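You operate a simulated robot arm through the tools that you are given. There is no shell and no other tool. Be economical: measure what you need, move in short steps, check, and stop when the job is done.

Carry out the task below with a simulated two-armed robot. There is one attempt and no reset: what you move stays moved.

## Task
Take the cap off the blue tube and lay it down on the cream table top.
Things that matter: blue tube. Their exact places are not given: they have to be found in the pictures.

The check looks at the end state, three seconds after you hand in, the way a careful person would. Anything else that was tipped, shoved, dropped, spilled or broken makes it a failure. A push-on lid holds only when it is set on centred and level and pressed home; a screw cap is set on level and turned clockwise until tight.

## Robot
Two 7-joint arms with two-finger parallel grippers on one trunk, on a base that drives. Base frame: it is fixed to the floor where the robot stands at the start and does not move with it; the origin is under the middle of the robot, x ahead of it, y to its left, z up. Lengths are in mm, angles in degrees, forces in N, time in s.
The left shoulder is at the start at [60, 189, 1203], the right one opposite. With the tool pointing down near the work surface each hand reaches from about 100 to 600 mm from the robot's upright axis, wherever it stands, measured 20 degrees to its own side. Places, roughly: blue tube (6x6x26 cm) [500, 200, 900]. Payload 3.43 kg a hand.
Tool frame (each hand has its own): the origin (TCP) lies between the finger pads and is the grasp point; the fingertips stand 30 mm ahead of it; z points along the fingers, y is the line along which they close. Largest opening 94 mm; finger width 28, thickness 10; the body of the gripper, 50 by 96 mm, starts 55 mm behind the TCP.
Orientation is that of the tool frame in the base frame, as a unit quaternion [w, x, y, z]. With the fingers straight down and closing along the base's y, the tool's x points along the base's -x, its y along +y and its z along -z.

## Interface
- The arms move only by the tool send_rows. It takes "left_plan", "right_plan" or both (then of equal length, played together; a hand with none holds still); each is a list of rows, each an object of numbers (a shift or turn left out is 0, a gripper value left out holds the last): "wx", "wy", "wz": the turn, a rotation vector about the tool's x, y, z in degrees; "tx", "ty", "tz": the shift along the tool's x, y, z in mm; "jaw": the gripper command, from -1 (fully open) to 1 (shut), values between in proportion. In form: [{"wx": .., "wy": .., "wz": .., "tx": .., "ty": .., "tz": .., "jaw": ..}, ...]. A call has 1 to 8 rows; each row shifts and turns the commanded pose from where the row before left it, along the tool's axes as they then stand. Rows are played at 5 a second. More than 50 mm and 8.6 degrees between two rows, or a gripper value outside its range, and nothing of the call is played. A pose out of reach is approached as far as the arm can. The call stops where the force on the tool passes 40 N (or 10 N more than at its start, if that is more) or the arm is blocked; 0.2 s more then pass. Each finger travels about 153 mm/s and halts on what it meets, pressing with about 22 N; the grip force reading is that of the motor and also rises with nothing between the fingers. The clock runs only during rows and for 0.2 s after the last one: add rows that do not move to give the fingers time. It gives the time, the measured TCP pose, the force on the tool (base axes), the opening and the grip force at its end, in the units of the frame above (readings bear some noise), with the torque about the TCP (base axes, N m) and any sound that the robot's microphone picked up.
- Cameras (640 x 400 px; columns grow to the right, rows downward): "scene" is now at [4.3, 32.1, 1746.5]; the picture's right is [0.46, -0.89, 0.00], its down [-0.72, -0.37, -0.58] and it looks along [0.52, 0.27, -0.81] (base axes); focal length 267 px, centre (320, 200). "left" rides on the left gripper at [76, -14, -102] in its tool frame; the picture's right is [0.18, 0.98, 0.00], its down [-0.75, 0.14, -0.64] and it looks along [-0.63, 0.12, 0.77] (tool axes); focal length 243 px, centre (320, 200). "right" rides on the right gripper at [76, 14, -102] in its tool frame; the picture's right is [-0.18, 0.98, 0.00], its down [-0.75, -0.14, -0.64] and it looks along [-0.63, -0.12, 0.77] (tool axes); focal length 243 px, centre (320, 200).
- camera(camera): a new picture of that camera. No time passes.
- raise_lower(by): slides the trunk up (or, below 0, down) by that many mm; the arms and the scene camera ride with it, the base frame stays. It gives what a move gives, with no picture.
- steer(legs): drives the robot by 1 to 6 legs, each [ahead, left, turn to the left] in mm, mm and degrees, along the robot's own axes; the way and the turn of a leg run together, so that a leg with both is an arc; at most 1500 mm and 180 degrees a leg. The arms and the cameras ride along, it lands a little off, and it stops where it bumps. It gives what a move gives.
- head_to(pan, tilt): turns the head with the scene camera to pan (to the left, within 86 degrees either way) and tilt (down, from -29 to 69), counted from straight ahead of the robot. It gives what a move gives.
- point_at(camera, pixels): for up to 12 pixels [column, row] of the newest picture of that camera ("zoom" is the newest enlarged one), the place [x, y, z] in the base frame of the surface seen there, good to about 3 mm. No time passes.
- enlarge(camera, box): a new picture of the part [left, top, right, bottom] of that camera's present view, enlarged. No time passes.
- close_job(): hands the job in; it is judged then, once.

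Keep the steps short. Do not move on a guess: measure, check each grasp and each placing, and mend mistakes. In all there are 80 turns and 58 pictures (those below and enlarged ones count). Leave the grippers open and the arms clear of the work at the hand-in unless told otherwise, and finish with a single line.

The tools are called after ">>>" by a JSON object that holds its "op" and its "data". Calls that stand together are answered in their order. send_rows: Moves the arms, as the interface text tells. Its arguments: {"type":"object","properties":{"left_plan":{"type":"array","items":{"type":"object","properties":{"wx":{"type":"number"},"wy":{"type":"number"},"wz":{"type":"number"},"tx":{"type":"number"},"ty":{"type":"number"},"tz":{"type":"number"},"jaw":{"type":"number"}}}},"right_plan":{"type":"array","items":{"type":"object","properties":{"wx":{"type":"number"},"wy":{"type":"number"},"wz":{"type":"number"},"tx":{"type":"number"},"ty":{"type":"number"},"tz":{"type":"number"},"jaw":{"type":"number"}}}}},"required":[]} The other tools are called the same way: raise_lower (by) slides the trunk up or down; steer (legs) drives the base; head_to (pan, tilt) turns the head that bears the scene camera; camera (camera) takes a picture; point_at (camera, pixels) gives the place of the surface under pixels of a picture; enlarge (camera, box) takes an enlarged picture of a part of a camera's view; close_job () hands the job in.

At the start:

```text
t: 0.0
left_ee_pos: [288.7, 295.4, 1175.3]
left_tcp_rot: [0.001, 0.001, 1.0, 0.0]
left_ft_force: [0.5, 0.4, 0.5]
left_wrist_torque: [-0.03, 0.0, 0.06]
left_opening: 94.1
left_finger_force: 0.1
right_ee_pos: [285.2, 5.4, 1145.3]
right_tcp_rot: [-0.001, 0.0, 1.0, 0.0]
right_ft_force: [-0.2, 0.1, 0.2]
right_wrist_torque: [0.02, -0.01, -0.02]
right_opening: 94.2
right_finger_force: 0.0
trunk travel left (down, up): [-875.0, 115.0]
robot x, y, heading: [-0.8, 1.1, -0.1]
head pan, tilt: [27.3, 54.5]
```

scene: 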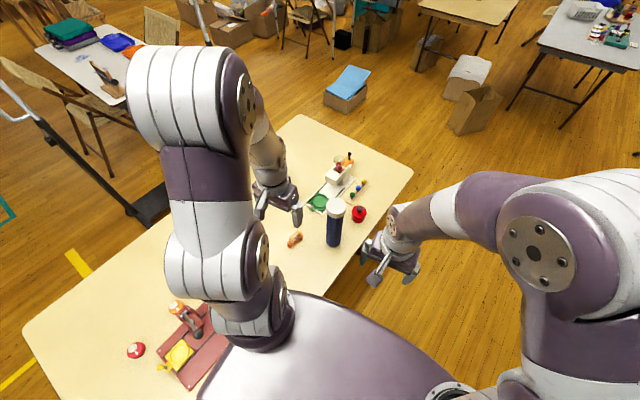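
right: 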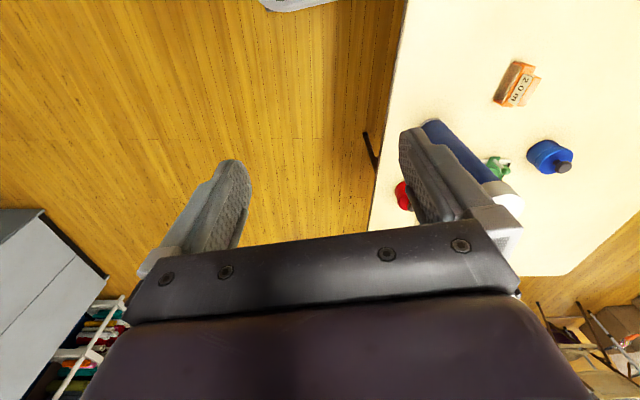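
left: 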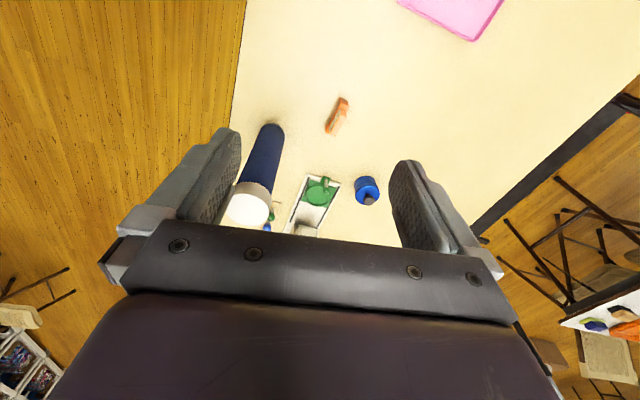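

The blue tube with a white cap stands at about (335,220) in the scene picture. I enlarge it to see the cap and measure.

>>> {"op": "enlarge", "data": {"camera": "scene", "box": [260, 140, 420, 260]}}

>>> {"op": "point_at", "data": {"camera": "scene", "pixels": [[336, 204], [336, 212], [334, 225], [333, 243], [330, 262], [359, 213], [295, 240], [280, 260], [310, 300], [320, 203], [240, 290], [300, 180]]}}

```text
3.33 times, centred on (340, 200) of scene
```

zoom: 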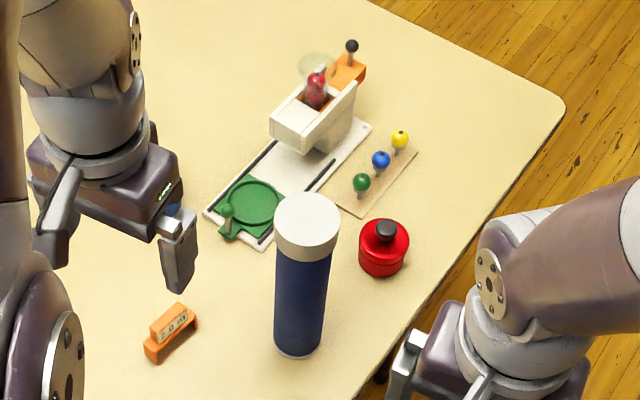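

```text
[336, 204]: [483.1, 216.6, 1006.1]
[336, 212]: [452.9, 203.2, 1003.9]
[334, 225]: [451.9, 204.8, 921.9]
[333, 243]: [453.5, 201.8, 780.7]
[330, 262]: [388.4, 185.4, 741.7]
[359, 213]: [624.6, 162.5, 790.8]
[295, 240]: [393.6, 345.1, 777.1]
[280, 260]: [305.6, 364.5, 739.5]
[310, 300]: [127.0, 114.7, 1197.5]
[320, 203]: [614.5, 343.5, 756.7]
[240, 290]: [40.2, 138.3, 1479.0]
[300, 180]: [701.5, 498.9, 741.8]
```

I measure the cap's outline in the enlarged picture, and take a close look for a thread or a seam.

>>> {"op": "point_at", "data": {"camera": "zoom", "pixels": [[307, 217], [277, 218], [336, 218], [308, 196], [305, 238], [304, 246], [303, 258], [303, 266], [302, 300], [300, 350], [276, 237], [333, 237]]}}

>>> {"op": "enlarge", "data": {"camera": "scene", "box": [310, 185, 360, 255]}}

>>> {"op": "enlarge", "data": {"camera": "left", "box": [200, 110, 400, 240]}}

```text
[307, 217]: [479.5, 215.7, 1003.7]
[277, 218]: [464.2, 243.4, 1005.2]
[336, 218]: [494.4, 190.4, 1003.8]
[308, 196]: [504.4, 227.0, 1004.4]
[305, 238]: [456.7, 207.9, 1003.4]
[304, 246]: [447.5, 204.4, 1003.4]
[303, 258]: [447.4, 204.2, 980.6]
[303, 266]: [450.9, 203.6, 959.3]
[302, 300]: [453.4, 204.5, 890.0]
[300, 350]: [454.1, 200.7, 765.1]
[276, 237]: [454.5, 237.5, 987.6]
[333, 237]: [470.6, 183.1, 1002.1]
```

```text
5.71 times, centred on (335, 220) of scene
```

zoom: 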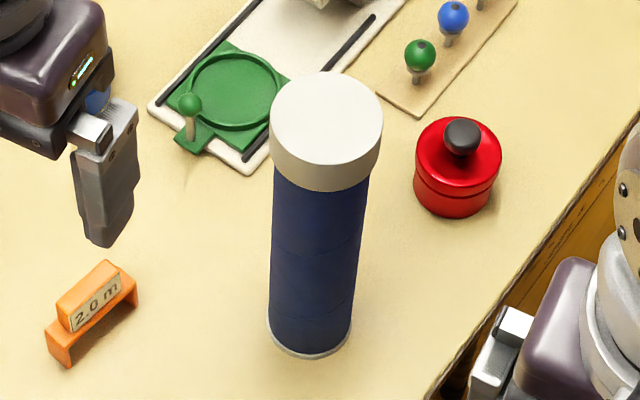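

```text
3.08 times, centred on (300, 175) of left
```

zoom: 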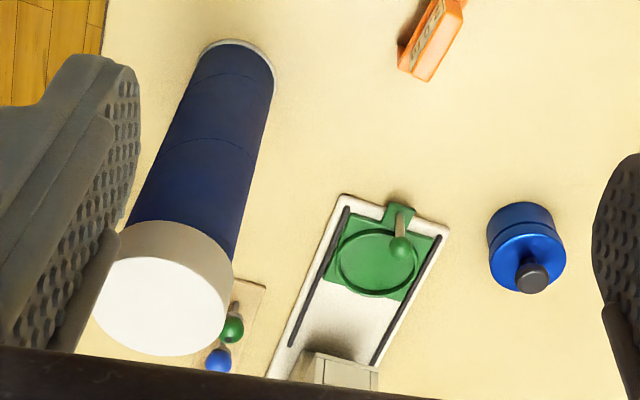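

The cap is a plain white push-fit-looking one, centre about (477,216), top z 1004, lower rim ~972, diameter ~62. Plan: steady the tube's body with the right hand from the side (level fingers), then pull the cap with the left. First I bring the right hand down and forward, and start turning.

>>> {"op": "send_rows", "data": {"right_plan": [{"tx": -11, "ty": 11, "tz": 39, "jaw": -1}, {"tx": -11, "ty": 11, "tz": 39}, {"tx": -11, "ty": 11, "tz": 39}, {"tx": -11, "ty": 11, "tz": 39}, {"wz": -8}, {"wz": -8}, {"wz": -8}, {"wz": -6}]}}

```text
t: 1.8
left_ee_pos: [288.8, 295.7, 1175.4]
left_tcp_rot: [0.001, 0.0, 1.0, 0.0]
left_ft_force: [0.0, 0.6, 0.7]
left_wrist_torque: [-0.02, 0.0, 0.01]
left_opening: 94.1
left_finger_force: 0.0
right_ee_pos: [328.7, 48.8, 990.0]
right_tcp_rot: [0.0, -0.26, 0.966, 0.001]
right_ft_force: [0.3, 0.6, -0.5]
right_wrist_torque: [0.03, -0.03, -0.01]
right_opening: 94.0
right_finger_force: 0.0
trunk travel left (down, up): [-875.0, 115.0]
robot x, y, heading: [3.2, -3.1, -0.2]
head pan, tilt: [27.3, 54.5]
```

The yaw is right (forward now points along [0.87,0.5]). Next I tilt the right hand to level.

>>> {"op": "send_rows", "data": {"right_plan": [{"wy": -8.5}, {"wy": -8.5}, {"wy": -8.5}, {"wy": -8.5}, {"wy": -8.5}, {"wy": -8.5}, {"wy": -8.5}, {"wy": -8.5}]}}

>>> {"op": "camera", "data": {"camera": "scene"}}

```text
t: 3.6
left_ee_pos: [289.3, 295.6, 1173.9]
left_tcp_rot: [-0.001, -0.001, 1.0, 0.001]
left_ft_force: [0.8, -0.2, 0.2]
left_wrist_torque: [0.0, 0.0, -0.01]
left_opening: 93.9
left_finger_force: 0.1
right_ee_pos: [356.9, 68.7, 1008.8]
right_tcp_rot: [0.484, -0.231, 0.839, 0.087]
right_ft_force: [0.0, 0.4, -0.4]
right_wrist_torque: [-0.01, -0.01, -0.02]
right_opening: 94.0
right_finger_force: 0.0
right hand out of reach, approached as far as the arm can: row 3, 4, 7, 8
trunk travel left (down, up): [-875.0, 115.0]
robot x, y, heading: [0.4, -2.1, 0.0]
head pan, tilt: [27.3, 54.5]
```

```text
51 pictures are left
```

scene: 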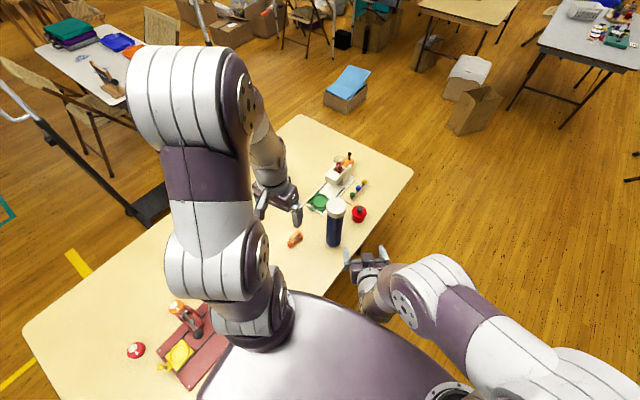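

The right hand got to about 60° of tilt, but it's folded too close to the shoulder. I lower it about 110 mm to give room, then finish tilting.

>>> {"op": "send_rows", "data": {"right_plan": [{"tx": 36, "tz": 17}, {"tx": 36, "tz": 17}, {"tx": 36, "tz": 17}, {}]}}

```text
t: 4.6
left_ee_pos: [288.0, 294.9, 1174.3]
left_tcp_rot: [0.001, 0.0, 1.0, 0.0]
left_ft_force: [-0.9, 0.7, -0.5]
left_wrist_torque: [0.01, -0.02, -0.04]
left_opening: 94.3
left_finger_force: 0.1
right_ee_pos: [371.5, 81.5, 894.5]
right_tcp_rot: [0.488, -0.229, 0.837, 0.092]
right_ft_force: [0.1, 0.5, -0.3]
right_wrist_torque: [-0.01, 0.0, -0.01]
right_opening: 94.0
right_finger_force: 0.1
right hand out of reach, approached as far as the arm can: row 1, 2
trunk travel left (down, up): [-875.0, 115.0]
robot x, y, heading: [-2.1, 2.4, -0.1]
head pan, tilt: [27.3, 54.5]
```

It is in reach now at z 894. I finish the tilt (30° more).

>>> {"op": "send_rows", "data": {"right_plan": [{"wy": -7.5}, {"wy": -7.5}, {"wy": -7.5}, {"wy": -7.5}, {}]}}

>>> {"op": "camera", "data": {"camera": "right"}}

```text
t: 5.2
left_ee_pos: [287.6, 295.5, 1174.9]
left_tcp_rot: [0.0, 0.0, 1.0, 0.0]
left_ft_force: [-1.2, 0.2, 0.5]
left_wrist_torque: [0.0, -0.04, 0.0]
left_opening: 93.9
left_finger_force: 0.0
right_ee_pos: [447.9, 171.4, 984.7]
right_tcp_rot: [0.623, -0.184, 0.743, 0.162]
right_ft_force: [-0.4, 0.6, -0.7]
right_wrist_torque: [0.01, 0.0, 0.0]
right_opening: 94.4
right_finger_force: 0.0
right hand out of reach, approached as far as the arm can: row 1, 2
trunk travel left (down, up): [-875.0, 115.0]
robot x, y, heading: [-1.4, 1.3, 0.2]
head pan, tilt: [27.3, 54.5]
stopped in row 2 (right hand): the arm was blocked; the commanded pose is now the measured one
```

```text
50 pictures are left
```

right: 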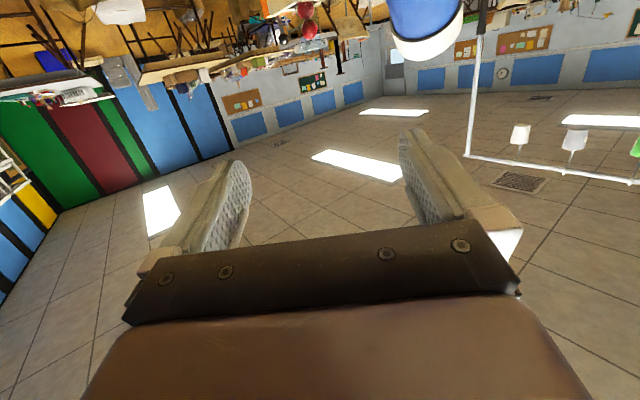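

The arm leapt to an unexpected place near the tube. I check the scene.

>>> {"op": "camera", "data": {"camera": "scene"}}

>>> {"op": "enlarge", "data": {"camera": "scene", "box": [290, 170, 410, 270]}}

>>> {"op": "point_at", "data": {"camera": "zoom", "pixels": [[245, 180], [250, 130]]}}

```text
49 pictures are left
```

scene: 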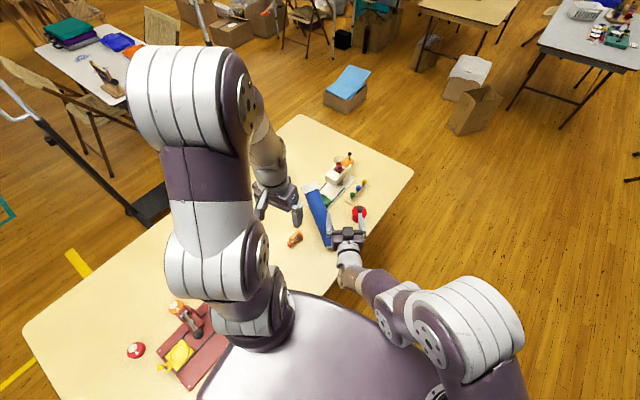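

```text
4.00 times, centred on (350, 220) of scene
```

zoom: 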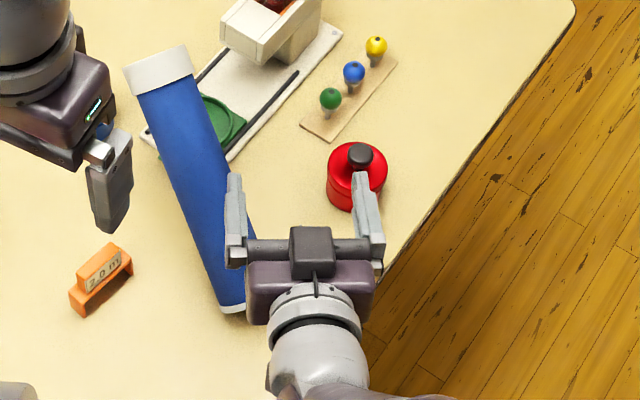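

```text
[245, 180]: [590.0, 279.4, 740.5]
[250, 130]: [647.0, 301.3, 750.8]
```

The tube has been knocked and is leaning or falling. The clock is halted, so I measure its tilt.

>>> {"op": "point_at", "data": {"camera": "zoom", "pixels": [[162, 72], [150, 85], [180, 80], [170, 110], [180, 140], [195, 190], [210, 240], [230, 300], [235, 190], [220, 120], [365, 190], [130, 100]]}}

>>> {"op": "camera", "data": {"camera": "left"}}

```text
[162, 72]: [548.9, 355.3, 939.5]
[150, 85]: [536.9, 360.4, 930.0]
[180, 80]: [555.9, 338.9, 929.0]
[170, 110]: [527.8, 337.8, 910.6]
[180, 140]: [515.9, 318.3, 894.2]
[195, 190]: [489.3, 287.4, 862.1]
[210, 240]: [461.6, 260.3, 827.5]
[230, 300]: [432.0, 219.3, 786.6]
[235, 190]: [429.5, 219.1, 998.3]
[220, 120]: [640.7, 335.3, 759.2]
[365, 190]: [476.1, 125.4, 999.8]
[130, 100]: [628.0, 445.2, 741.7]
```

```text
47 pictures are left
```

left: 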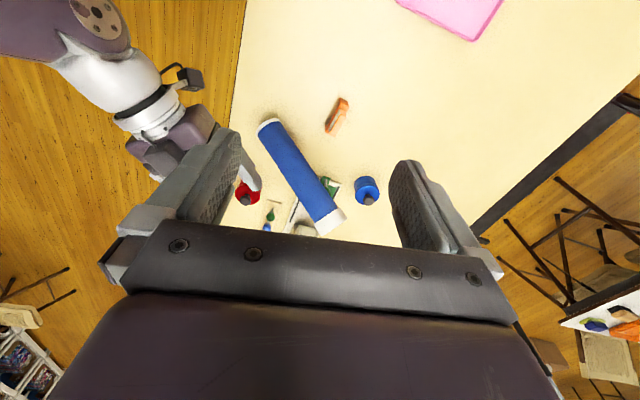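

The tube is mid-fall (about 50° from upright), and no hand can catch it in the 0.2 s left. That was my mistake: I tilted near the reach limit, within range of the tube. I hold still and let it settle for a moment, then assess.

>>> {"op": "send_rows", "data": {"right_plan": [{}, {}]}}

>>> {"op": "camera", "data": {"camera": "scene"}}

>>> {"op": "enlarge", "data": {"camera": "scene", "box": [260, 140, 420, 260]}}

```text
t: 5.8
left_ee_pos: [288.8, 295.5, 1175.5]
left_tcp_rot: [0.0, 0.0, 1.0, 0.001]
left_ft_force: [0.4, 0.1, 0.3]
left_wrist_torque: [0.01, 0.0, -0.01]
left_opening: 94.1
left_finger_force: 0.0
right_ee_pos: [447.8, 170.5, 985.8]
right_tcp_rot: [0.623, -0.184, 0.743, 0.163]
right_ft_force: [-0.5, 0.2, -0.7]
right_wrist_torque: [0.04, 0.01, -0.02]
right_opening: 94.1
right_finger_force: 0.0
trunk travel left (down, up): [-875.0, 115.0]
robot x, y, heading: [-0.1, -0.8, -0.2]
head pan, tilt: [27.3, 54.5]
```

```text
46 pictures are left
```

scene: 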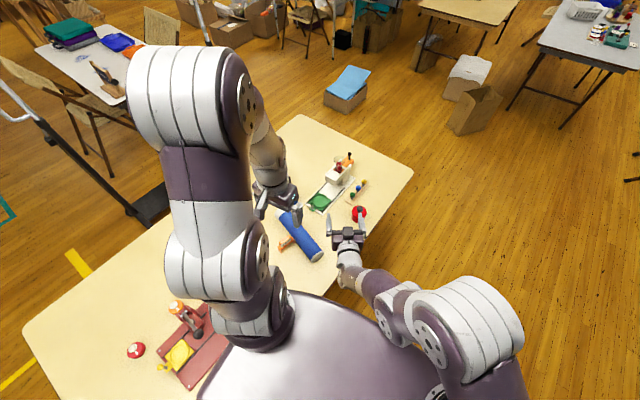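

```text
3.33 times, centred on (340, 200) of scene
```

zoom: 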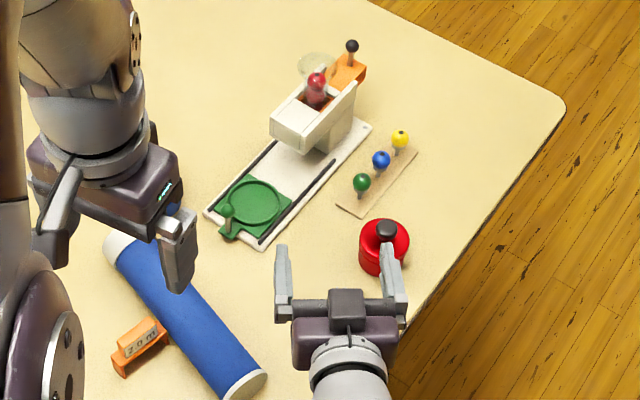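

The tube lies on the table and has rolled against the orange "2.0 m" block; the toy board looks untouched. I check with the left camera whether it is at rest and how far the block has moved.

>>> {"op": "camera", "data": {"camera": "left"}}

>>> {"op": "point_at", "data": {"camera": "zoom", "pixels": [[118, 245], [135, 262], [165, 295], [200, 340], [235, 375], [130, 325], [160, 325], [125, 350], [140, 370], [165, 345], [120, 365], [245, 385]]}}

```text
44 pictures are left
```

left: 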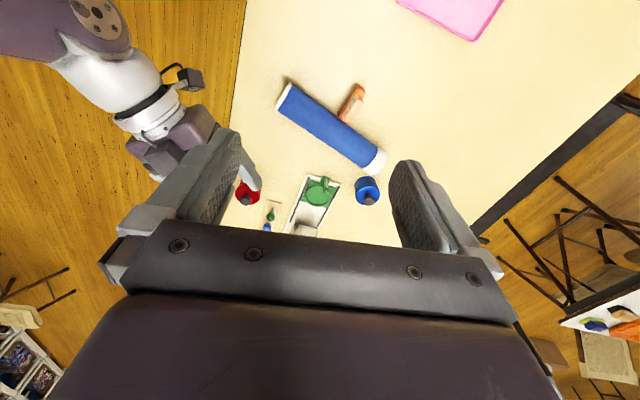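

```text
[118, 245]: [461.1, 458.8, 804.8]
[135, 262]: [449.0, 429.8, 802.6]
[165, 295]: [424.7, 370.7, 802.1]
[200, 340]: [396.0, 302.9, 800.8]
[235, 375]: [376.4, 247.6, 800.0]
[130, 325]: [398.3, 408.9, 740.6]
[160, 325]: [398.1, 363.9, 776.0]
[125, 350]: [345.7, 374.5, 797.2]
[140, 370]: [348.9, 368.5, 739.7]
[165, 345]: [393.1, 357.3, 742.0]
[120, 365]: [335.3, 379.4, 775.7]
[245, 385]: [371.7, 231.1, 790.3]
```

The tube seems at rest against the orange block, which moved about 45 mm; the blue and red tins and the toy board look unmoved. The mend: stand the tube up again with the left hand, put the block back, then take the cap off with the right. First the right hand tilts back to pointing down where it is, high over the table.

>>> {"op": "point_at", "data": {"camera": "left", "pixels": [[367, 183], [368, 199], [338, 120], [350, 100], [360, 88], [345, 97], [357, 104], [358, 180], [377, 178], [376, 160], [283, 96], [320, 185]]}}

>>> {"op": "send_rows", "data": {"right_plan": [{"wy": 8}, {"wy": 8}, {"wy": 8}, {"wy": 8}, {"wy": 8}, {"wy": 8}]}}

```text
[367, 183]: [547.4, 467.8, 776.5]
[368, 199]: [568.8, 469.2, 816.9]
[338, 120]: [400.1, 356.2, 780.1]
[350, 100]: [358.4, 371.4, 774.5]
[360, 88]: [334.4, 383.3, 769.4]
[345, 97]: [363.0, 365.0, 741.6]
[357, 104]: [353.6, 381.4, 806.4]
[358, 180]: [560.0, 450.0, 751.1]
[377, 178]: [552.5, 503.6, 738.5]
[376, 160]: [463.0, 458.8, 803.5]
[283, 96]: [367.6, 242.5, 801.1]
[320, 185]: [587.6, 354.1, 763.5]
```

```text
t: 7.2
left_ee_pos: [289.7, 295.5, 1174.5]
left_tcp_rot: [-0.001, -0.001, 1.0, 0.0]
left_ft_force: [0.6, 0.5, 1.8]
left_wrist_torque: [0.01, 0.03, -0.02]
left_opening: 94.3
left_finger_force: 0.1
right_ee_pos: [448.2, 170.2, 981.8]
right_tcp_rot: [0.263, -0.235, 0.933, 0.073]
right_ft_force: [0.1, -0.2, 0.9]
right_wrist_torque: [0.0, -0.02, 0.01]
right_opening: 94.0
right_finger_force: 0.0
trunk travel left (down, up): [-875.0, 115.0]
robot x, y, heading: [-3.3, -0.1, -0.4]
head pan, tilt: [27.3, 54.5]
```

That went smoothly. I finish the right tilt (32° more), rise, and then move it back out of the way.

>>> {"op": "send_rows", "data": {"right_plan": [{"wy": 8}, {"wy": 8}, {"wy": 8}, {"wy": 7}, {"tz": -40}, {"tz": -40}, {"ty": -45}, {"ty": -45}]}}

>>> {"op": "enlarge", "data": {"camera": "left", "box": [230, 60, 430, 220]}}

```text
t: 9.0
left_ee_pos: [289.1, 293.7, 1174.6]
left_tcp_rot: [0.0, 0.0, 1.0, 0.001]
left_ft_force: [-0.2, 0.5, -0.3]
left_wrist_torque: [0.0, 0.03, -0.01]
left_opening: 93.8
left_finger_force: 0.1
right_ee_pos: [488.5, 84.4, 1066.6]
right_tcp_rot: [0.067, -0.239, 0.969, 0.007]
right_ft_force: [0.1, -1.0, 0.8]
right_wrist_torque: [-0.03, 0.0, -0.01]
right_opening: 94.0
right_finger_force: 0.2
right hand out of reach, approached as far as the arm can: row 2
trunk travel left (down, up): [-875.0, 115.0]
robot x, y, heading: [-1.2, -3.4, -0.2]
head pan, tilt: [27.3, 54.5]
```

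```text
2.50 times, centred on (330, 140) of left
```

zoom: 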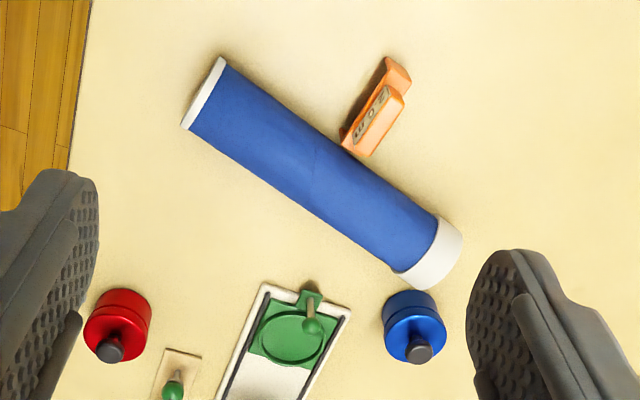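

I measure the tube's two ends, its edges, and the block in this enlarged left view.

>>> {"op": "point_at", "data": {"camera": "zoom", "pixels": [[210, 95], [250, 120], [300, 150], [350, 185], [400, 220], [440, 252], [330, 138], [296, 200], [408, 72], [393, 60], [345, 150], [370, 155]]}}

>>> {"op": "point_at", "data": {"camera": "left", "pixels": [[325, 130], [337, 135], [349, 101], [340, 97], [330, 133]]}}

```text
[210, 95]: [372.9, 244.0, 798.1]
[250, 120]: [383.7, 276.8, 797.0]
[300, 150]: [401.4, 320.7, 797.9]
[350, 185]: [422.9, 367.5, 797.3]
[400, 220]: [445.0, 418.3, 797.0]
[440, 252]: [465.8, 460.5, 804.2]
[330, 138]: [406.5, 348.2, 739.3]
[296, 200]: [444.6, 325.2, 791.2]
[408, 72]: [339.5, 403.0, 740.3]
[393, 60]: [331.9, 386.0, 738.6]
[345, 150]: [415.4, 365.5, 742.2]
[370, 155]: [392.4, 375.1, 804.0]
```

```text
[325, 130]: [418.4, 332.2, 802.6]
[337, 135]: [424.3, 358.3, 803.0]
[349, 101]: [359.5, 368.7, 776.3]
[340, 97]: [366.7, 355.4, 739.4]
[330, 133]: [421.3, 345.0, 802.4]
```

Tube axis runs along [0.40,0.92], bottom end about (369,235), cap end about (470,465), top z 798. Block lies between 112 and 146 mm from the bottom, so I'll grip at 180 mm from it: (438,402). I move the left hand above there first.

>>> {"op": "send_rows", "data": {"left_plan": [{"tx": -18.6, "ty": 13.4, "tz": 34, "jaw": -1}, {"tx": -18.6, "ty": 13.4, "tz": 34}, {"tx": -18.6, "ty": 13.4, "tz": 34}, {"tx": -18.6, "ty": 13.4, "tz": 34}, {"tx": -18.6, "ty": 13.4, "tz": 34}, {"tx": -18.6, "ty": 13.4, "tz": 34}, {"tx": -18.6, "ty": 13.4, "tz": 34}, {"tx": -18.6, "ty": 13.4, "tz": 34}]}}

>>> {"op": "send_rows", "data": {"left_plan": [{"wz": -8.4}, {"wz": -8.4}, {"wz": -8.3}, {"wz": -8.3}, {"wz": -8.3}, {"wz": -8.3}, {"wz": -8.3}, {"wz": -8.3}]}}

>>> {"op": "camera", "data": {"camera": "left"}}

```text
t: 10.8
left_ee_pos: [440.6, 401.8, 903.0]
left_tcp_rot: [-0.001, 0.0, 1.0, 0.0]
left_ft_force: [-0.6, 0.1, -0.4]
left_wrist_torque: [-0.05, -0.01, -0.01]
left_opening: 94.1
left_finger_force: 0.1
right_ee_pos: [489.1, 87.6, 1066.7]
right_tcp_rot: [0.067, -0.239, 0.969, 0.006]
right_ft_force: [-1.0, 0.3, 0.0]
right_wrist_torque: [0.02, 0.04, -0.03]
right_opening: 93.9
right_finger_force: 0.0
trunk travel left (down, up): [-875.0, 115.0]
robot x, y, heading: [0.2, 2.4, 0.1]
head pan, tilt: [27.3, 54.5]
```

```text
t: 12.6
left_ee_pos: [439.0, 402.6, 903.8]
left_tcp_rot: [-0.001, -0.55, 0.835, 0.001]
left_ft_force: [-0.2, -0.2, 0.8]
left_wrist_torque: [0.01, 0.0, 0.01]
left_opening: 94.2
left_finger_force: 0.1
right_ee_pos: [488.8, 87.3, 1066.4]
right_tcp_rot: [0.067, -0.239, 0.969, 0.006]
right_ft_force: [-0.3, 0.4, -0.6]
right_wrist_torque: [-0.01, -0.02, 0.01]
right_opening: 94.0
right_finger_force: 0.0
trunk travel left (down, up): [-875.0, 115.0]
robot x, y, heading: [1.7, 1.7, -0.0]
head pan, tilt: [27.3, 54.5]
```

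```text
42 pictures are left
```

left: 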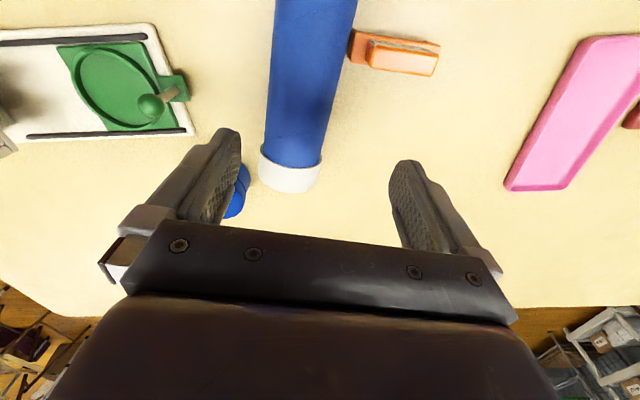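

Aligned with the tube; the block is clear to the upper right. I measure the tube relative to the fingers once more before going down.

>>> {"op": "point_at", "data": {"camera": "left", "pixels": [[300, 120], [298, 145], [267, 140], [325, 140], [289, 165], [312, 40], [360, 62], [400, 75], [225, 205]]}}

```text
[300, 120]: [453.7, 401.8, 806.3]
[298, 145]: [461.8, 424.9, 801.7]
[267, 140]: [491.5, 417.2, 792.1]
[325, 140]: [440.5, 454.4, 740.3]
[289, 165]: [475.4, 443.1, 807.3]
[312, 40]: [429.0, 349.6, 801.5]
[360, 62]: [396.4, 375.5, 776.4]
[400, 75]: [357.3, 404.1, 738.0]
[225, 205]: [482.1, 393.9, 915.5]
```

Seen from straight above, the tube's axis is 14 mm further along −tool y than my hand. I shift by that and go down to z ≈ 777 in two stages, watching force.

>>> {"op": "send_rows", "data": {"left_plan": [{"ty": -14}, {"tz": 40}, {"tz": 40}, {"tz": 25}, {"tz": 20}, {}]}}

>>> {"op": "camera", "data": {"camera": "left"}}

```text
t: 14.0
left_ee_pos: [451.6, 395.9, 778.4]
left_tcp_rot: [0.0, -0.549, 0.836, 0.001]
left_ft_force: [1.1, 0.3, 0.0]
left_wrist_torque: [0.01, -0.01, 0.03]
left_opening: 93.9
left_finger_force: 0.0
right_ee_pos: [488.4, 86.3, 1066.0]
right_tcp_rot: [0.067, -0.239, 0.969, 0.007]
right_ft_force: [-0.5, -0.1, 0.3]
right_wrist_torque: [0.01, -0.01, 0.0]
right_opening: 94.0
right_finger_force: 0.1
trunk travel left (down, up): [-875.0, 115.0]
robot x, y, heading: [1.6, 2.0, 0.2]
head pan, tilt: [27.3, 54.5]
```

```text
41 pictures are left
```

left: 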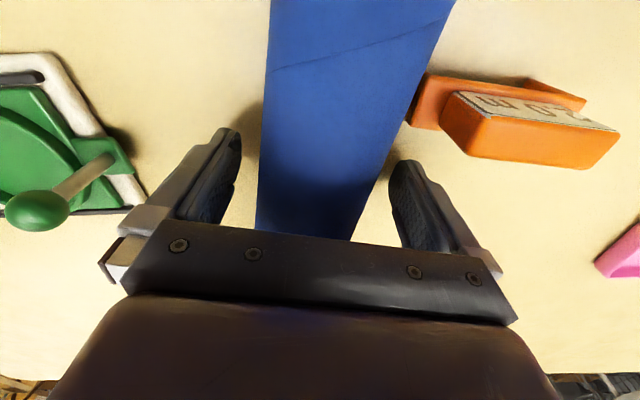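

The tube is between the fingers and the block is clear of the right finger. I close.

>>> {"op": "send_rows", "data": {"left_plan": [{"jaw": 0.1}, {"jaw": 0.6}, {"jaw": 1}, {}, {}]}}

```text
t: 15.2
left_ee_pos: [451.0, 397.3, 777.3]
left_tcp_rot: [0.0, -0.549, 0.836, 0.0]
left_ft_force: [-0.1, 0.5, -0.6]
left_wrist_torque: [0.03, -0.06, -0.01]
left_opening: 61.9
left_finger_force: 22.0
right_ee_pos: [489.3, 87.9, 1064.8]
right_tcp_rot: [0.066, -0.239, 0.969, 0.007]
right_ft_force: [0.5, -0.2, 0.0]
right_wrist_torque: [0.04, 0.0, -0.03]
right_opening: 94.0
right_finger_force: 0.0
trunk travel left (down, up): [-875.0, 115.0]
robot x, y, heading: [1.9, 2.1, -0.1]
head pan, tilt: [27.3, 54.5]
```

Gripped at 61.9 mm. I lift straight up 190 mm.

>>> {"op": "send_rows", "data": {"left_plan": [{"tz": -20}, {"tz": -40}, {"tz": -45}, {"tz": -45}, {"tz": -40}, {}]}}

>>> {"op": "camera", "data": {"camera": "scene"}}

```text
t: 16.6
left_ee_pos: [448.8, 397.8, 968.1]
left_tcp_rot: [-0.001, -0.549, 0.836, -0.001]
left_ft_force: [0.0, -0.3, -1.5]
left_wrist_torque: [0.03, -0.02, 0.0]
left_opening: 61.6
left_finger_force: 22.2
right_ee_pos: [488.2, 87.9, 1066.0]
right_tcp_rot: [0.066, -0.239, 0.969, 0.007]
right_ft_force: [0.3, -0.2, -0.5]
right_wrist_torque: [-0.04, -0.01, 0.03]
right_opening: 94.1
right_finger_force: 0.1
trunk travel left (down, up): [-875.0, 115.0]
robot x, y, heading: [-1.2, -3.9, -0.3]
head pan, tilt: [27.3, 54.5]
```

```text
40 pictures are left
```

scene: 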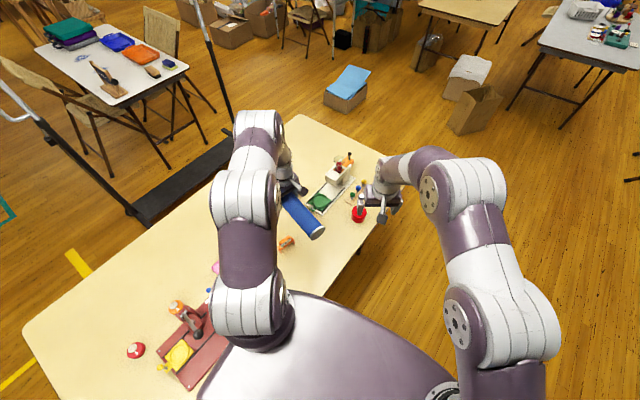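

The tube came up cleanly; the load is about 1.5 N, so it is light. I turn the hand back by 50° and carry the tube to about (480,250), high above the table.

>>> {"op": "send_rows", "data": {"left_plan": [{"wz": 8.4}, {"wz": 8.4}, {"wz": 8.4}, {"wz": 8.4}, {"wz": 8.4}, {"wz": 8.4}, {"tz": -20}]}}

>>> {"op": "send_rows", "data": {"left_plan": [{"tx": 2, "ty": -37}, {"tx": 3, "ty": -38}, {"tx": 3, "ty": -38}, {"tx": 3, "ty": -38}, {}]}}

```text
t: 18.2
left_ee_pos: [449.0, 396.3, 987.7]
left_tcp_rot: [0.0, -0.14, 0.99, -0.001]
left_ft_force: [0.2, 0.0, -1.2]
left_wrist_torque: [0.0, -0.05, 0.02]
left_opening: 62.0
left_finger_force: 21.8
right_ee_pos: [487.9, 86.2, 1066.6]
right_tcp_rot: [0.066, -0.239, 0.969, 0.007]
right_ft_force: [0.4, -0.5, 0.6]
right_wrist_torque: [0.01, -0.03, -0.04]
right_opening: 94.1
right_finger_force: 0.0
trunk travel left (down, up): [-875.0, 115.0]
robot x, y, heading: [3.3, -5.3, -0.1]
head pan, tilt: [27.3, 54.5]
```

```text
t: 19.4
left_ee_pos: [483.1, 249.5, 986.7]
left_tcp_rot: [0.0, -0.142, 0.99, 0.0]
left_ft_force: [0.5, 0.8, -1.1]
left_wrist_torque: [0.01, -0.08, -0.02]
left_opening: 61.8
left_finger_force: 21.7
right_ee_pos: [488.2, 88.1, 1067.1]
right_tcp_rot: [0.065, -0.239, 0.969, 0.006]
right_ft_force: [-1.6, -0.2, -0.2]
right_wrist_torque: [-0.02, -0.02, -0.02]
right_opening: 94.1
right_finger_force: 0.1
trunk travel left (down, up): [-875.0, 115.0]
robot x, y, heading: [3.2, -1.1, 0.1]
head pan, tilt: [27.3, 54.5]
```

Now I tilt the tube upright in small chunks at this height, moving the right hand further aside at the same time.

>>> {"op": "send_rows", "data": {"left_plan": [{"wy": -7}, {"wy": -7}, {"wy": -7}, {"wy": -7}], "right_plan": [{"tx": 15, "ty": -30}, {"tx": 15, "ty": -30}, {"tx": 15, "ty": -30}, {"tx": 15, "ty": -30}]}}

```text
t: 20.4
left_ee_pos: [482.6, 248.6, 989.2]
left_tcp_rot: [0.225, -0.138, 0.964, 0.034]
left_ft_force: [0.7, -1.3, -1.3]
left_wrist_torque: [0.03, -0.05, 0.0]
left_opening: 61.7
left_finger_force: 22.5
right_ee_pos: [490.8, -49.2, 1062.7]
right_tcp_rot: [0.066, -0.239, 0.969, 0.007]
right_ft_force: [0.2, -1.0, 0.0]
right_wrist_torque: [0.04, 0.01, 0.02]
right_opening: 94.1
right_finger_force: 0.1
trunk travel left (down, up): [-875.0, 115.0]
robot x, y, heading: [-2.4, 2.0, 0.1]
head pan, tilt: [27.3, 54.5]
```

Smooth. Another 28°.

>>> {"op": "send_rows", "data": {"left_plan": [{"wy": -7}, {"wy": -7}, {"wy": -7}, {"wy": -7}]}}

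```text
t: 21.4
left_ee_pos: [473.6, 266.2, 985.4]
left_tcp_rot: [0.335, -0.139, 0.927, 0.095]
left_ft_force: [-0.4, -1.2, -1.2]
left_wrist_torque: [0.0, 0.02, -0.03]
left_opening: 61.6
left_finger_force: 22.2
left hand out of reach, approached as far as the arm can: row 1, 2, 3
right_ee_pos: [490.7, -47.6, 1061.6]
right_tcp_rot: [0.067, -0.239, 0.969, 0.007]
right_ft_force: [-0.7, 0.1, 0.4]
right_wrist_torque: [-0.01, -0.01, 0.01]
right_opening: 93.7
right_finger_force: 0.1
trunk travel left (down, up): [-875.0, 115.0]
robot x, y, heading: [-2.5, 1.6, 0.3]
head pan, tilt: [27.3, 54.5]
```

Some rows lay at a reach limit. I hold for a moment to see where the arm settles; the tube is high, clear of everything.

>>> {"op": "send_rows", "data": {"left_plan": [{}, {}]}}

>>> {"op": "camera", "data": {"camera": "scene"}}

```text
t: 22.0
left_ee_pos: [472.7, 266.0, 984.6]
left_tcp_rot: [0.334, -0.138, 0.928, 0.095]
left_ft_force: [0.0, 0.3, -2.4]
left_wrist_torque: [0.01, -0.09, 0.0]
left_opening: 61.8
left_finger_force: 22.0
right_ee_pos: [491.1, -47.8, 1061.1]
right_tcp_rot: [0.067, -0.238, 0.969, 0.006]
right_ft_force: [-0.1, -0.3, -0.3]
right_wrist_torque: [0.0, -0.01, 0.01]
right_opening: 94.2
right_finger_force: 0.1
trunk travel left (down, up): [-875.0, 115.0]
robot x, y, heading: [-3.3, 3.0, -0.2]
head pan, tilt: [27.3, 54.5]
```

```text
39 pictures are left
```

scene: 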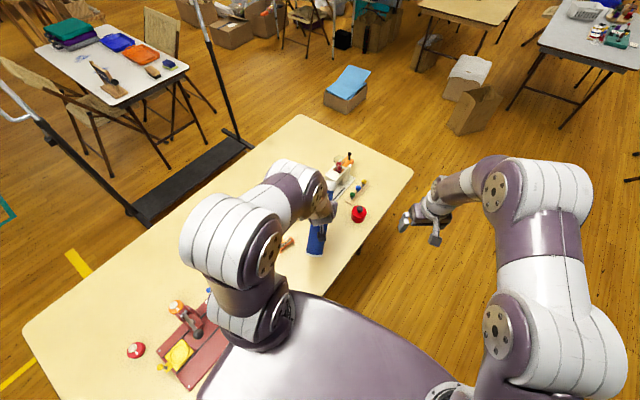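

The arm stalls at 40° tilt: the wrist bends too far with the shoulder this high over the hand. Better: tilt it at shoulder height, then lower the whole trunk. I undo some tilt first.

>>> {"op": "send_rows", "data": {"left_plan": [{"wy": 7}, {"wy": 7}, {"wy": 7}, {}]}}

```text
t: 23.0
left_ee_pos: [472.3, 265.1, 985.5]
left_tcp_rot: [0.159, -0.153, 0.973, 0.068]
left_ft_force: [-1.0, 0.4, -1.3]
left_wrist_torque: [-0.02, -0.02, -0.02]
left_opening: 62.0
left_finger_force: 22.0
right_ee_pos: [490.5, -46.7, 1062.4]
right_tcp_rot: [0.067, -0.239, 0.969, 0.007]
right_ft_force: [0.2, -0.2, -0.1]
right_wrist_torque: [0.0, 0.0, 0.02]
right_opening: 93.8
right_finger_force: 0.0
trunk travel left (down, up): [-875.0, 115.0]
robot x, y, heading: [-2.1, 5.0, -0.2]
head pan, tilt: [27.3, 54.5]
```

Tilt is back to 20°. I raise the tube by 160 mm to shoulder height.

>>> {"op": "send_rows", "data": {"left_plan": [{"tx": -13, "ty": 3.3, "tz": -38}, {"tx": -13, "ty": 3.3, "tz": -38}, {"tx": -13, "ty": 3.3, "tz": -38}, {"tx": -13, "ty": 3.3, "tz": -38}, {}]}}

>>> {"op": "send_rows", "data": {"left_plan": [{"wy": -7}, {"wy": -7}, {"wy": -7}, {}]}}

```text
t: 24.2
left_ee_pos: [472.6, 266.7, 1146.3]
left_tcp_rot: [0.159, -0.153, 0.973, 0.068]
left_ft_force: [0.7, 0.4, -2.1]
left_wrist_torque: [0.03, -0.02, -0.02]
left_opening: 61.8
left_finger_force: 21.6
right_ee_pos: [491.7, -47.5, 1061.5]
right_tcp_rot: [0.066, -0.238, 0.969, 0.007]
right_ft_force: [-0.5, 0.3, -0.1]
right_wrist_torque: [0.02, -0.04, 0.04]
right_opening: 94.0
right_finger_force: 0.0
trunk travel left (down, up): [-875.0, 115.0]
robot x, y, heading: [0.2, -1.0, -0.3]
head pan, tilt: [27.3, 54.5]
```

```text
t: 25.2
left_ee_pos: [472.9, 269.0, 1145.5]
left_tcp_rot: [0.32, -0.14, 0.932, 0.096]
left_ft_force: [0.8, -0.6, -1.4]
left_wrist_torque: [0.03, -0.03, 0.01]
left_opening: 61.5
left_finger_force: 22.9
right_ee_pos: [490.5, -48.4, 1061.4]
right_tcp_rot: [0.066, -0.238, 0.969, 0.007]
right_ft_force: [-0.3, 0.2, 1.4]
right_wrist_torque: [0.03, -0.01, 0.03]
right_opening: 94.2
right_finger_force: 0.2
trunk travel left (down, up): [-875.0, 115.0]
robot x, y, heading: [-1.5, -0.9, 0.0]
head pan, tilt: [27.3, 54.5]
```

Fine at this height: 40° now without trouble. I go on.

>>> {"op": "send_rows", "data": {"left_plan": [{"wy": -7}, {"wy": -7}, {"wy": -7}, {}]}}

```text
t: 26.2
left_ee_pos: [469.6, 271.8, 1143.7]
left_tcp_rot: [0.464, -0.125, 0.867, 0.131]
left_ft_force: [-0.4, -0.5, -2.0]
left_wrist_torque: [-0.02, -0.02, 0.01]
left_opening: 61.8
left_finger_force: 22.5
left hand out of reach, approached as far as the arm can: row 1
right_ee_pos: [491.7, -47.6, 1062.1]
right_tcp_rot: [0.065, -0.239, 0.969, 0.008]
right_ft_force: [0.5, -0.6, -0.6]
right_wrist_torque: [-0.03, 0.0, 0.04]
right_opening: 93.8
right_finger_force: 0.0
trunk travel left (down, up): [-875.0, 115.0]
robot x, y, heading: [-1.7, 1.3, 0.1]
head pan, tilt: [27.3, 54.5]
```

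About 58° now. On.

>>> {"op": "send_rows", "data": {"left_plan": [{"wy": -7}, {"wy": -7}, {"wy": -7}, {}]}}

```text
t: 27.2
left_ee_pos: [495.4, 281.3, 1170.4]
left_tcp_rot: [0.601, -0.1, 0.779, 0.148]
left_ft_force: [0.6, 0.4, -0.7]
left_wrist_torque: [0.01, 0.01, -0.01]
left_opening: 61.4
left_finger_force: 21.4
left hand out of reach, approached as far as the arm can: row 3
right_ee_pos: [492.3, -47.5, 1061.5]
right_tcp_rot: [0.065, -0.24, 0.969, 0.007]
right_ft_force: [-1.4, -0.4, 0.2]
right_wrist_torque: [-0.03, -0.01, -0.03]
right_opening: 93.7
right_finger_force: 0.1
trunk travel left (down, up): [-875.0, 115.0]
robot x, y, heading: [-1.9, -4.1, 0.1]
head pan, tilt: [27.3, 54.5]
```

About 76°. The tube leans 13.6° forward and 6° sideways still. I correct both, moving forward a little, where the arm reaches better.

>>> {"op": "send_rows", "data": {"left_plan": [{"tz": 15}, {"wy": -4.5, "wz": -2.1}, {"wy": -4.5, "wz": -2.1}, {"wy": -4.6, "wz": -2.2}, {}]}}

>>> {"op": "camera", "data": {"camera": "scene"}}

```text
t: 28.4
left_ee_pos: [578.4, 302.9, 1244.5]
left_tcp_rot: [0.704, -0.125, 0.688, 0.127]
left_ft_force: [0.0, 0.0, -1.0]
left_wrist_torque: [0.0, 0.02, 0.01]
left_opening: 61.7
left_finger_force: 21.8
left hand out of reach, approached as far as the arm can: row 1, 2, 3, 4
right_ee_pos: [491.1, -47.7, 1061.1]
right_tcp_rot: [0.066, -0.239, 0.969, 0.007]
right_ft_force: [0.5, 0.3, 0.9]
right_wrist_torque: [-0.01, 0.02, -0.01]
right_opening: 93.8
right_finger_force: 0.2
trunk travel left (down, up): [-875.0, 115.0]
robot x, y, heading: [0.1, -1.2, -0.2]
head pan, tilt: [27.3, 54.5]
```

```text
38 pictures are left
```

scene: 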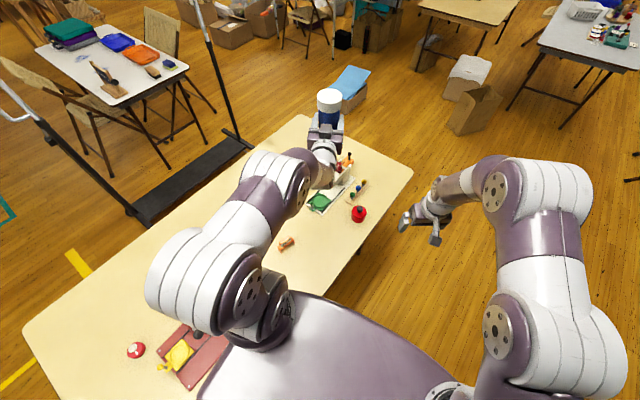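

The tube is upright now (within ~1°) and held at (578,303,1244), high above everything. New plan: take the cap off up here, with the left hand holding the tube and the right gripping the cap at a 45° slant, then set the tube back on the table. I first move the right hand aside, then bring the tube towards the middle while turning the left hand by −40°.

>>> {"op": "send_rows", "data": {"right_plan": [{"tx": 17.5, "ty": -33}, {"tx": 17.5, "ty": -33}, {"tx": 17.5, "ty": -33}, {"tx": 17.5, "ty": -33}]}}

>>> {"op": "send_rows", "data": {"left_plan": [{"wx": 6.7, "tz": -17.6, "ty": -31.3}, {"wx": 6.7, "tz": -13.8, "ty": -33.2}, {"wx": 6.7, "tz": -9.9, "ty": -34.5}, {}]}}

```text
t: 29.4
left_ee_pos: [578.5, 300.9, 1245.5]
left_tcp_rot: [0.703, -0.123, 0.689, 0.127]
left_ft_force: [0.9, -0.5, -0.7]
left_wrist_torque: [-0.03, 0.01, 0.02]
left_opening: 61.1
left_finger_force: 21.8
right_ee_pos: [492.0, -197.7, 1054.8]
right_tcp_rot: [0.066, -0.239, 0.969, 0.008]
right_ft_force: [-0.1, -0.8, 0.0]
right_wrist_torque: [0.01, 0.02, -0.02]
right_opening: 94.1
right_finger_force: 0.0
trunk travel left (down, up): [-875.0, 115.0]
robot x, y, heading: [-2.3, -0.9, 0.0]
head pan, tilt: [27.3, 54.5]
```

```text
t: 30.4
left_ee_pos: [573.1, 128.3, 1260.2]
left_tcp_rot: [0.717, -0.004, 0.697, 0.012]
left_ft_force: [0.0, 0.0, -1.0]
left_wrist_torque: [0.0, -0.04, 0.04]
left_opening: 61.8
left_finger_force: 22.1
left hand out of reach, approached as far as the arm can: row 1, 2, 3
right_ee_pos: [492.8, -197.5, 1054.5]
right_tcp_rot: [0.066, -0.239, 0.969, 0.006]
right_ft_force: [0.0, 0.3, 0.0]
right_wrist_torque: [-0.03, 0.02, 0.0]
right_opening: 94.0
right_finger_force: 0.0
trunk travel left (down, up): [-875.0, 115.0]
robot x, y, heading: [1.9, -1.5, -0.2]
head pan, tilt: [27.3, 54.5]
```

The tube is at (573,128,1260), still upright. A bit further to the right and in.

>>> {"op": "send_rows", "data": {"left_plan": [{"wx": 7, "tz": -10, "ty": -25}, {"wx": 7, "tz": -8, "ty": -25}, {}]}}

>>> {"op": "camera", "data": {"camera": "scene"}}

```text
t: 31.2
left_ee_pos: [552.9, 52.4, 1262.3]
left_tcp_rot: [0.713, 0.052, 0.698, -0.042]
left_ft_force: [-0.5, -0.8, -1.1]
left_wrist_torque: [0.01, 0.01, -0.02]
left_opening: 61.4
left_finger_force: 21.9
left hand out of reach, approached as far as the arm can: row 1, 2
right_ee_pos: [492.0, -196.3, 1053.0]
right_tcp_rot: [0.066, -0.238, 0.969, 0.006]
right_ft_force: [-0.1, 0.7, 0.1]
right_wrist_torque: [-0.03, 0.01, -0.01]
right_opening: 93.7
right_finger_force: 0.0
trunk travel left (down, up): [-875.0, 115.0]
robot x, y, heading: [1.0, -0.2, 0.0]
head pan, tilt: [27.3, 54.5]
```

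```text
37 pictures are left
```

scene: 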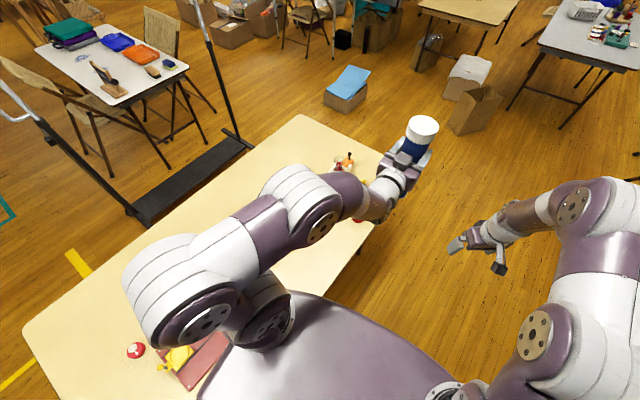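

Good position. I measure the cap's place up here.

>>> {"op": "point_at", "data": {"camera": "scene", "pixels": [[422, 128], [408, 127], [437, 128], [422, 118], [421, 140], [421, 148], [368, 232], [355, 255], [345, 278], [400, 190], [170, 320]]}}

>>> {"op": "enlarge", "data": {"camera": "scene", "box": [372, 90, 472, 190]}}

```text
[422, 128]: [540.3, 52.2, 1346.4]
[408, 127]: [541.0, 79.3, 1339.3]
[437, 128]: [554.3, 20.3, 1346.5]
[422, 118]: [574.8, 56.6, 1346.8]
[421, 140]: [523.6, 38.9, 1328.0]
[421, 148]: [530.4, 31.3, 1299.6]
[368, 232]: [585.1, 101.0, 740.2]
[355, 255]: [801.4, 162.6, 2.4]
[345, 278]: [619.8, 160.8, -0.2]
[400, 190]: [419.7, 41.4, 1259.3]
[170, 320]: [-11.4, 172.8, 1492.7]
```

```text
4.00 times, centred on (422, 140) of scene
```

zoom: 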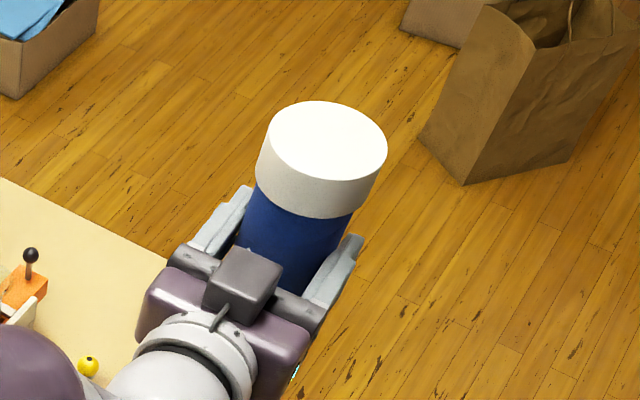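

Cap: centre about (549,50), top z 1347, rim bottom about 1315. I raise the right hand about 300 mm, well to the right of the tube.

>>> {"op": "send_rows", "data": {"right_plan": [{"tz": -45}, {"tz": -45}, {"tz": -45}, {"tz": -45}, {"tz": -45}, {"tz": -45}, {"tz": -40}, {}]}}

>>> {"op": "send_rows", "data": {"right_plan": [{"wy": -7.6}, {"wy": -7.6}, {"wy": -7.6}, {"wy": -7.6}, {"wy": -7.6}, {}]}}

```text
t: 33.0
left_ee_pos: [552.3, 51.4, 1263.7]
left_tcp_rot: [0.713, 0.053, 0.698, -0.042]
left_ft_force: [0.9, 0.0, -2.4]
left_wrist_torque: [0.03, 0.0, 0.0]
left_opening: 61.4
left_finger_force: 21.9
right_ee_pos: [438.3, -207.0, 1308.6]
right_tcp_rot: [0.066, -0.239, 0.969, 0.006]
right_ft_force: [-0.3, -0.3, -0.7]
right_wrist_torque: [0.01, -0.03, 0.02]
right_opening: 93.7
right_finger_force: 0.2
right hand out of reach, approached as far as the arm can: row 6, 7
trunk travel left (down, up): [-875.0, 115.0]
robot x, y, heading: [-3.7, -0.7, -0.0]
head pan, tilt: [27.3, 54.5]
```

```text
t: 34.4
left_ee_pos: [552.0, 52.2, 1262.8]
left_tcp_rot: [0.713, 0.052, 0.698, -0.042]
left_ft_force: [-0.7, -0.7, -1.0]
left_wrist_torque: [0.02, 0.0, 0.02]
left_opening: 61.7
left_finger_force: 21.5
right_ee_pos: [438.3, -207.5, 1310.3]
right_tcp_rot: [0.379, -0.224, 0.894, 0.084]
right_ft_force: [0.3, -0.3, -0.1]
right_wrist_torque: [-0.02, 0.02, 0.0]
right_opening: 94.0
right_finger_force: 0.1
trunk travel left (down, up): [-875.0, 115.0]
robot x, y, heading: [-1.1, 0.5, 0.1]
head pan, tilt: [27.3, 54.5]
```

The right hand is slanted 46°. I first rise 98 mm, so that the fingers pass over the cap, then check.

>>> {"op": "send_rows", "data": {"right_plan": [{"tx": -23.4, "ty": -0.6, "tz": -22.8}, {"tx": -23.4, "ty": -0.6, "tz": -22.8}, {"tx": -23.4, "ty": -0.6, "tz": -22.8}, {}]}}

```text
t: 35.4
left_ee_pos: [551.1, 51.6, 1262.7]
left_tcp_rot: [0.713, 0.052, 0.698, -0.042]
left_ft_force: [1.4, -0.6, -1.5]
left_wrist_torque: [-0.03, 0.01, 0.0]
left_opening: 61.7
left_finger_force: 22.1
right_ee_pos: [440.2, -209.4, 1408.2]
right_tcp_rot: [0.378, -0.224, 0.895, 0.084]
right_ft_force: [-0.5, 0.0, -0.3]
right_wrist_torque: [-0.02, 0.0, 0.0]
right_opening: 94.0
right_finger_force: 0.1
trunk travel left (down, up): [-875.0, 115.0]
robot x, y, heading: [-0.2, 0.1, 0.2]
head pan, tilt: [27.3, 54.5]
```

Reached. Now sideways to the point 110 mm back from the cap along the fingers' line.

>>> {"op": "send_rows", "data": {"right_plan": [{"tx": -20, "ty": 36, "tz": 19.4}, {"tx": -20, "ty": 36, "tz": 19.4}, {"tx": -20, "ty": 36, "tz": 19.4}, {"tx": -20, "ty": 36, "tz": 19.4}, {"tx": -19, "ty": 36, "tz": 19.4}, {}]}}

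>>> {"op": "camera", "data": {"camera": "right"}}

>>> {"op": "camera", "data": {"camera": "scene"}}

```text
t: 36.8
left_ee_pos: [551.2, 51.6, 1263.5]
left_tcp_rot: [0.713, 0.051, 0.698, -0.041]
left_ft_force: [0.9, -0.9, -1.0]
left_wrist_torque: [0.01, -0.01, 0.06]
left_opening: 61.5
left_finger_force: 22.1
right_ee_pos: [478.3, 16.3, 1409.5]
right_tcp_rot: [0.379, -0.223, 0.894, 0.084]
right_ft_force: [-0.3, 0.1, -0.7]
right_wrist_torque: [0.0, 0.01, -0.01]
right_opening: 93.8
right_finger_force: 0.1
trunk travel left (down, up): [-875.0, 115.0]
robot x, y, heading: [1.4, 3.0, 0.1]
head pan, tilt: [27.3, 54.5]
```

```text
35 pictures are left
```

right: 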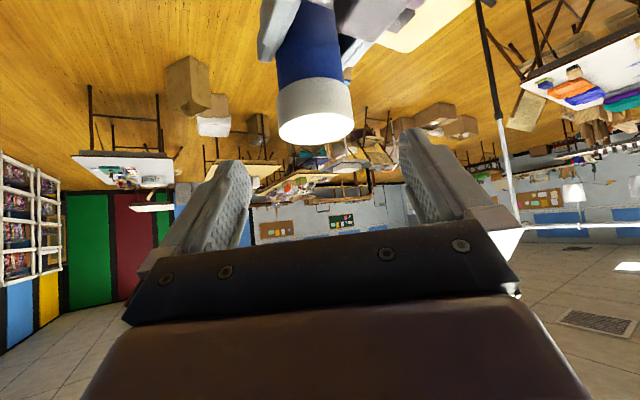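

```text
34 pictures are left
```

scene: 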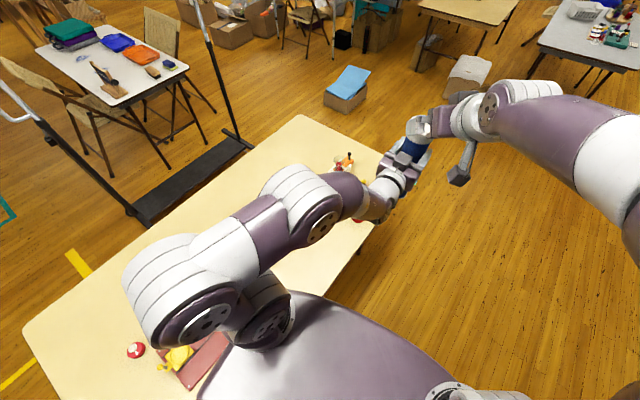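

The cap lies between the fingers' line in the right view at about (316,105). I measure it with that camera.

>>> {"op": "point_at", "data": {"camera": "right", "pixels": [[314, 127], [282, 125], [350, 125], [316, 142], [312, 112], [312, 85], [310, 70]]}}

```text
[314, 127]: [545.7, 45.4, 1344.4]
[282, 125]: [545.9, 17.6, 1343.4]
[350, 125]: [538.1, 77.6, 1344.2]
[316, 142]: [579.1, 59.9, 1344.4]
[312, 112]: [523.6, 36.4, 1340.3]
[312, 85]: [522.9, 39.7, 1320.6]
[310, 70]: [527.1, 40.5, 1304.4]
```

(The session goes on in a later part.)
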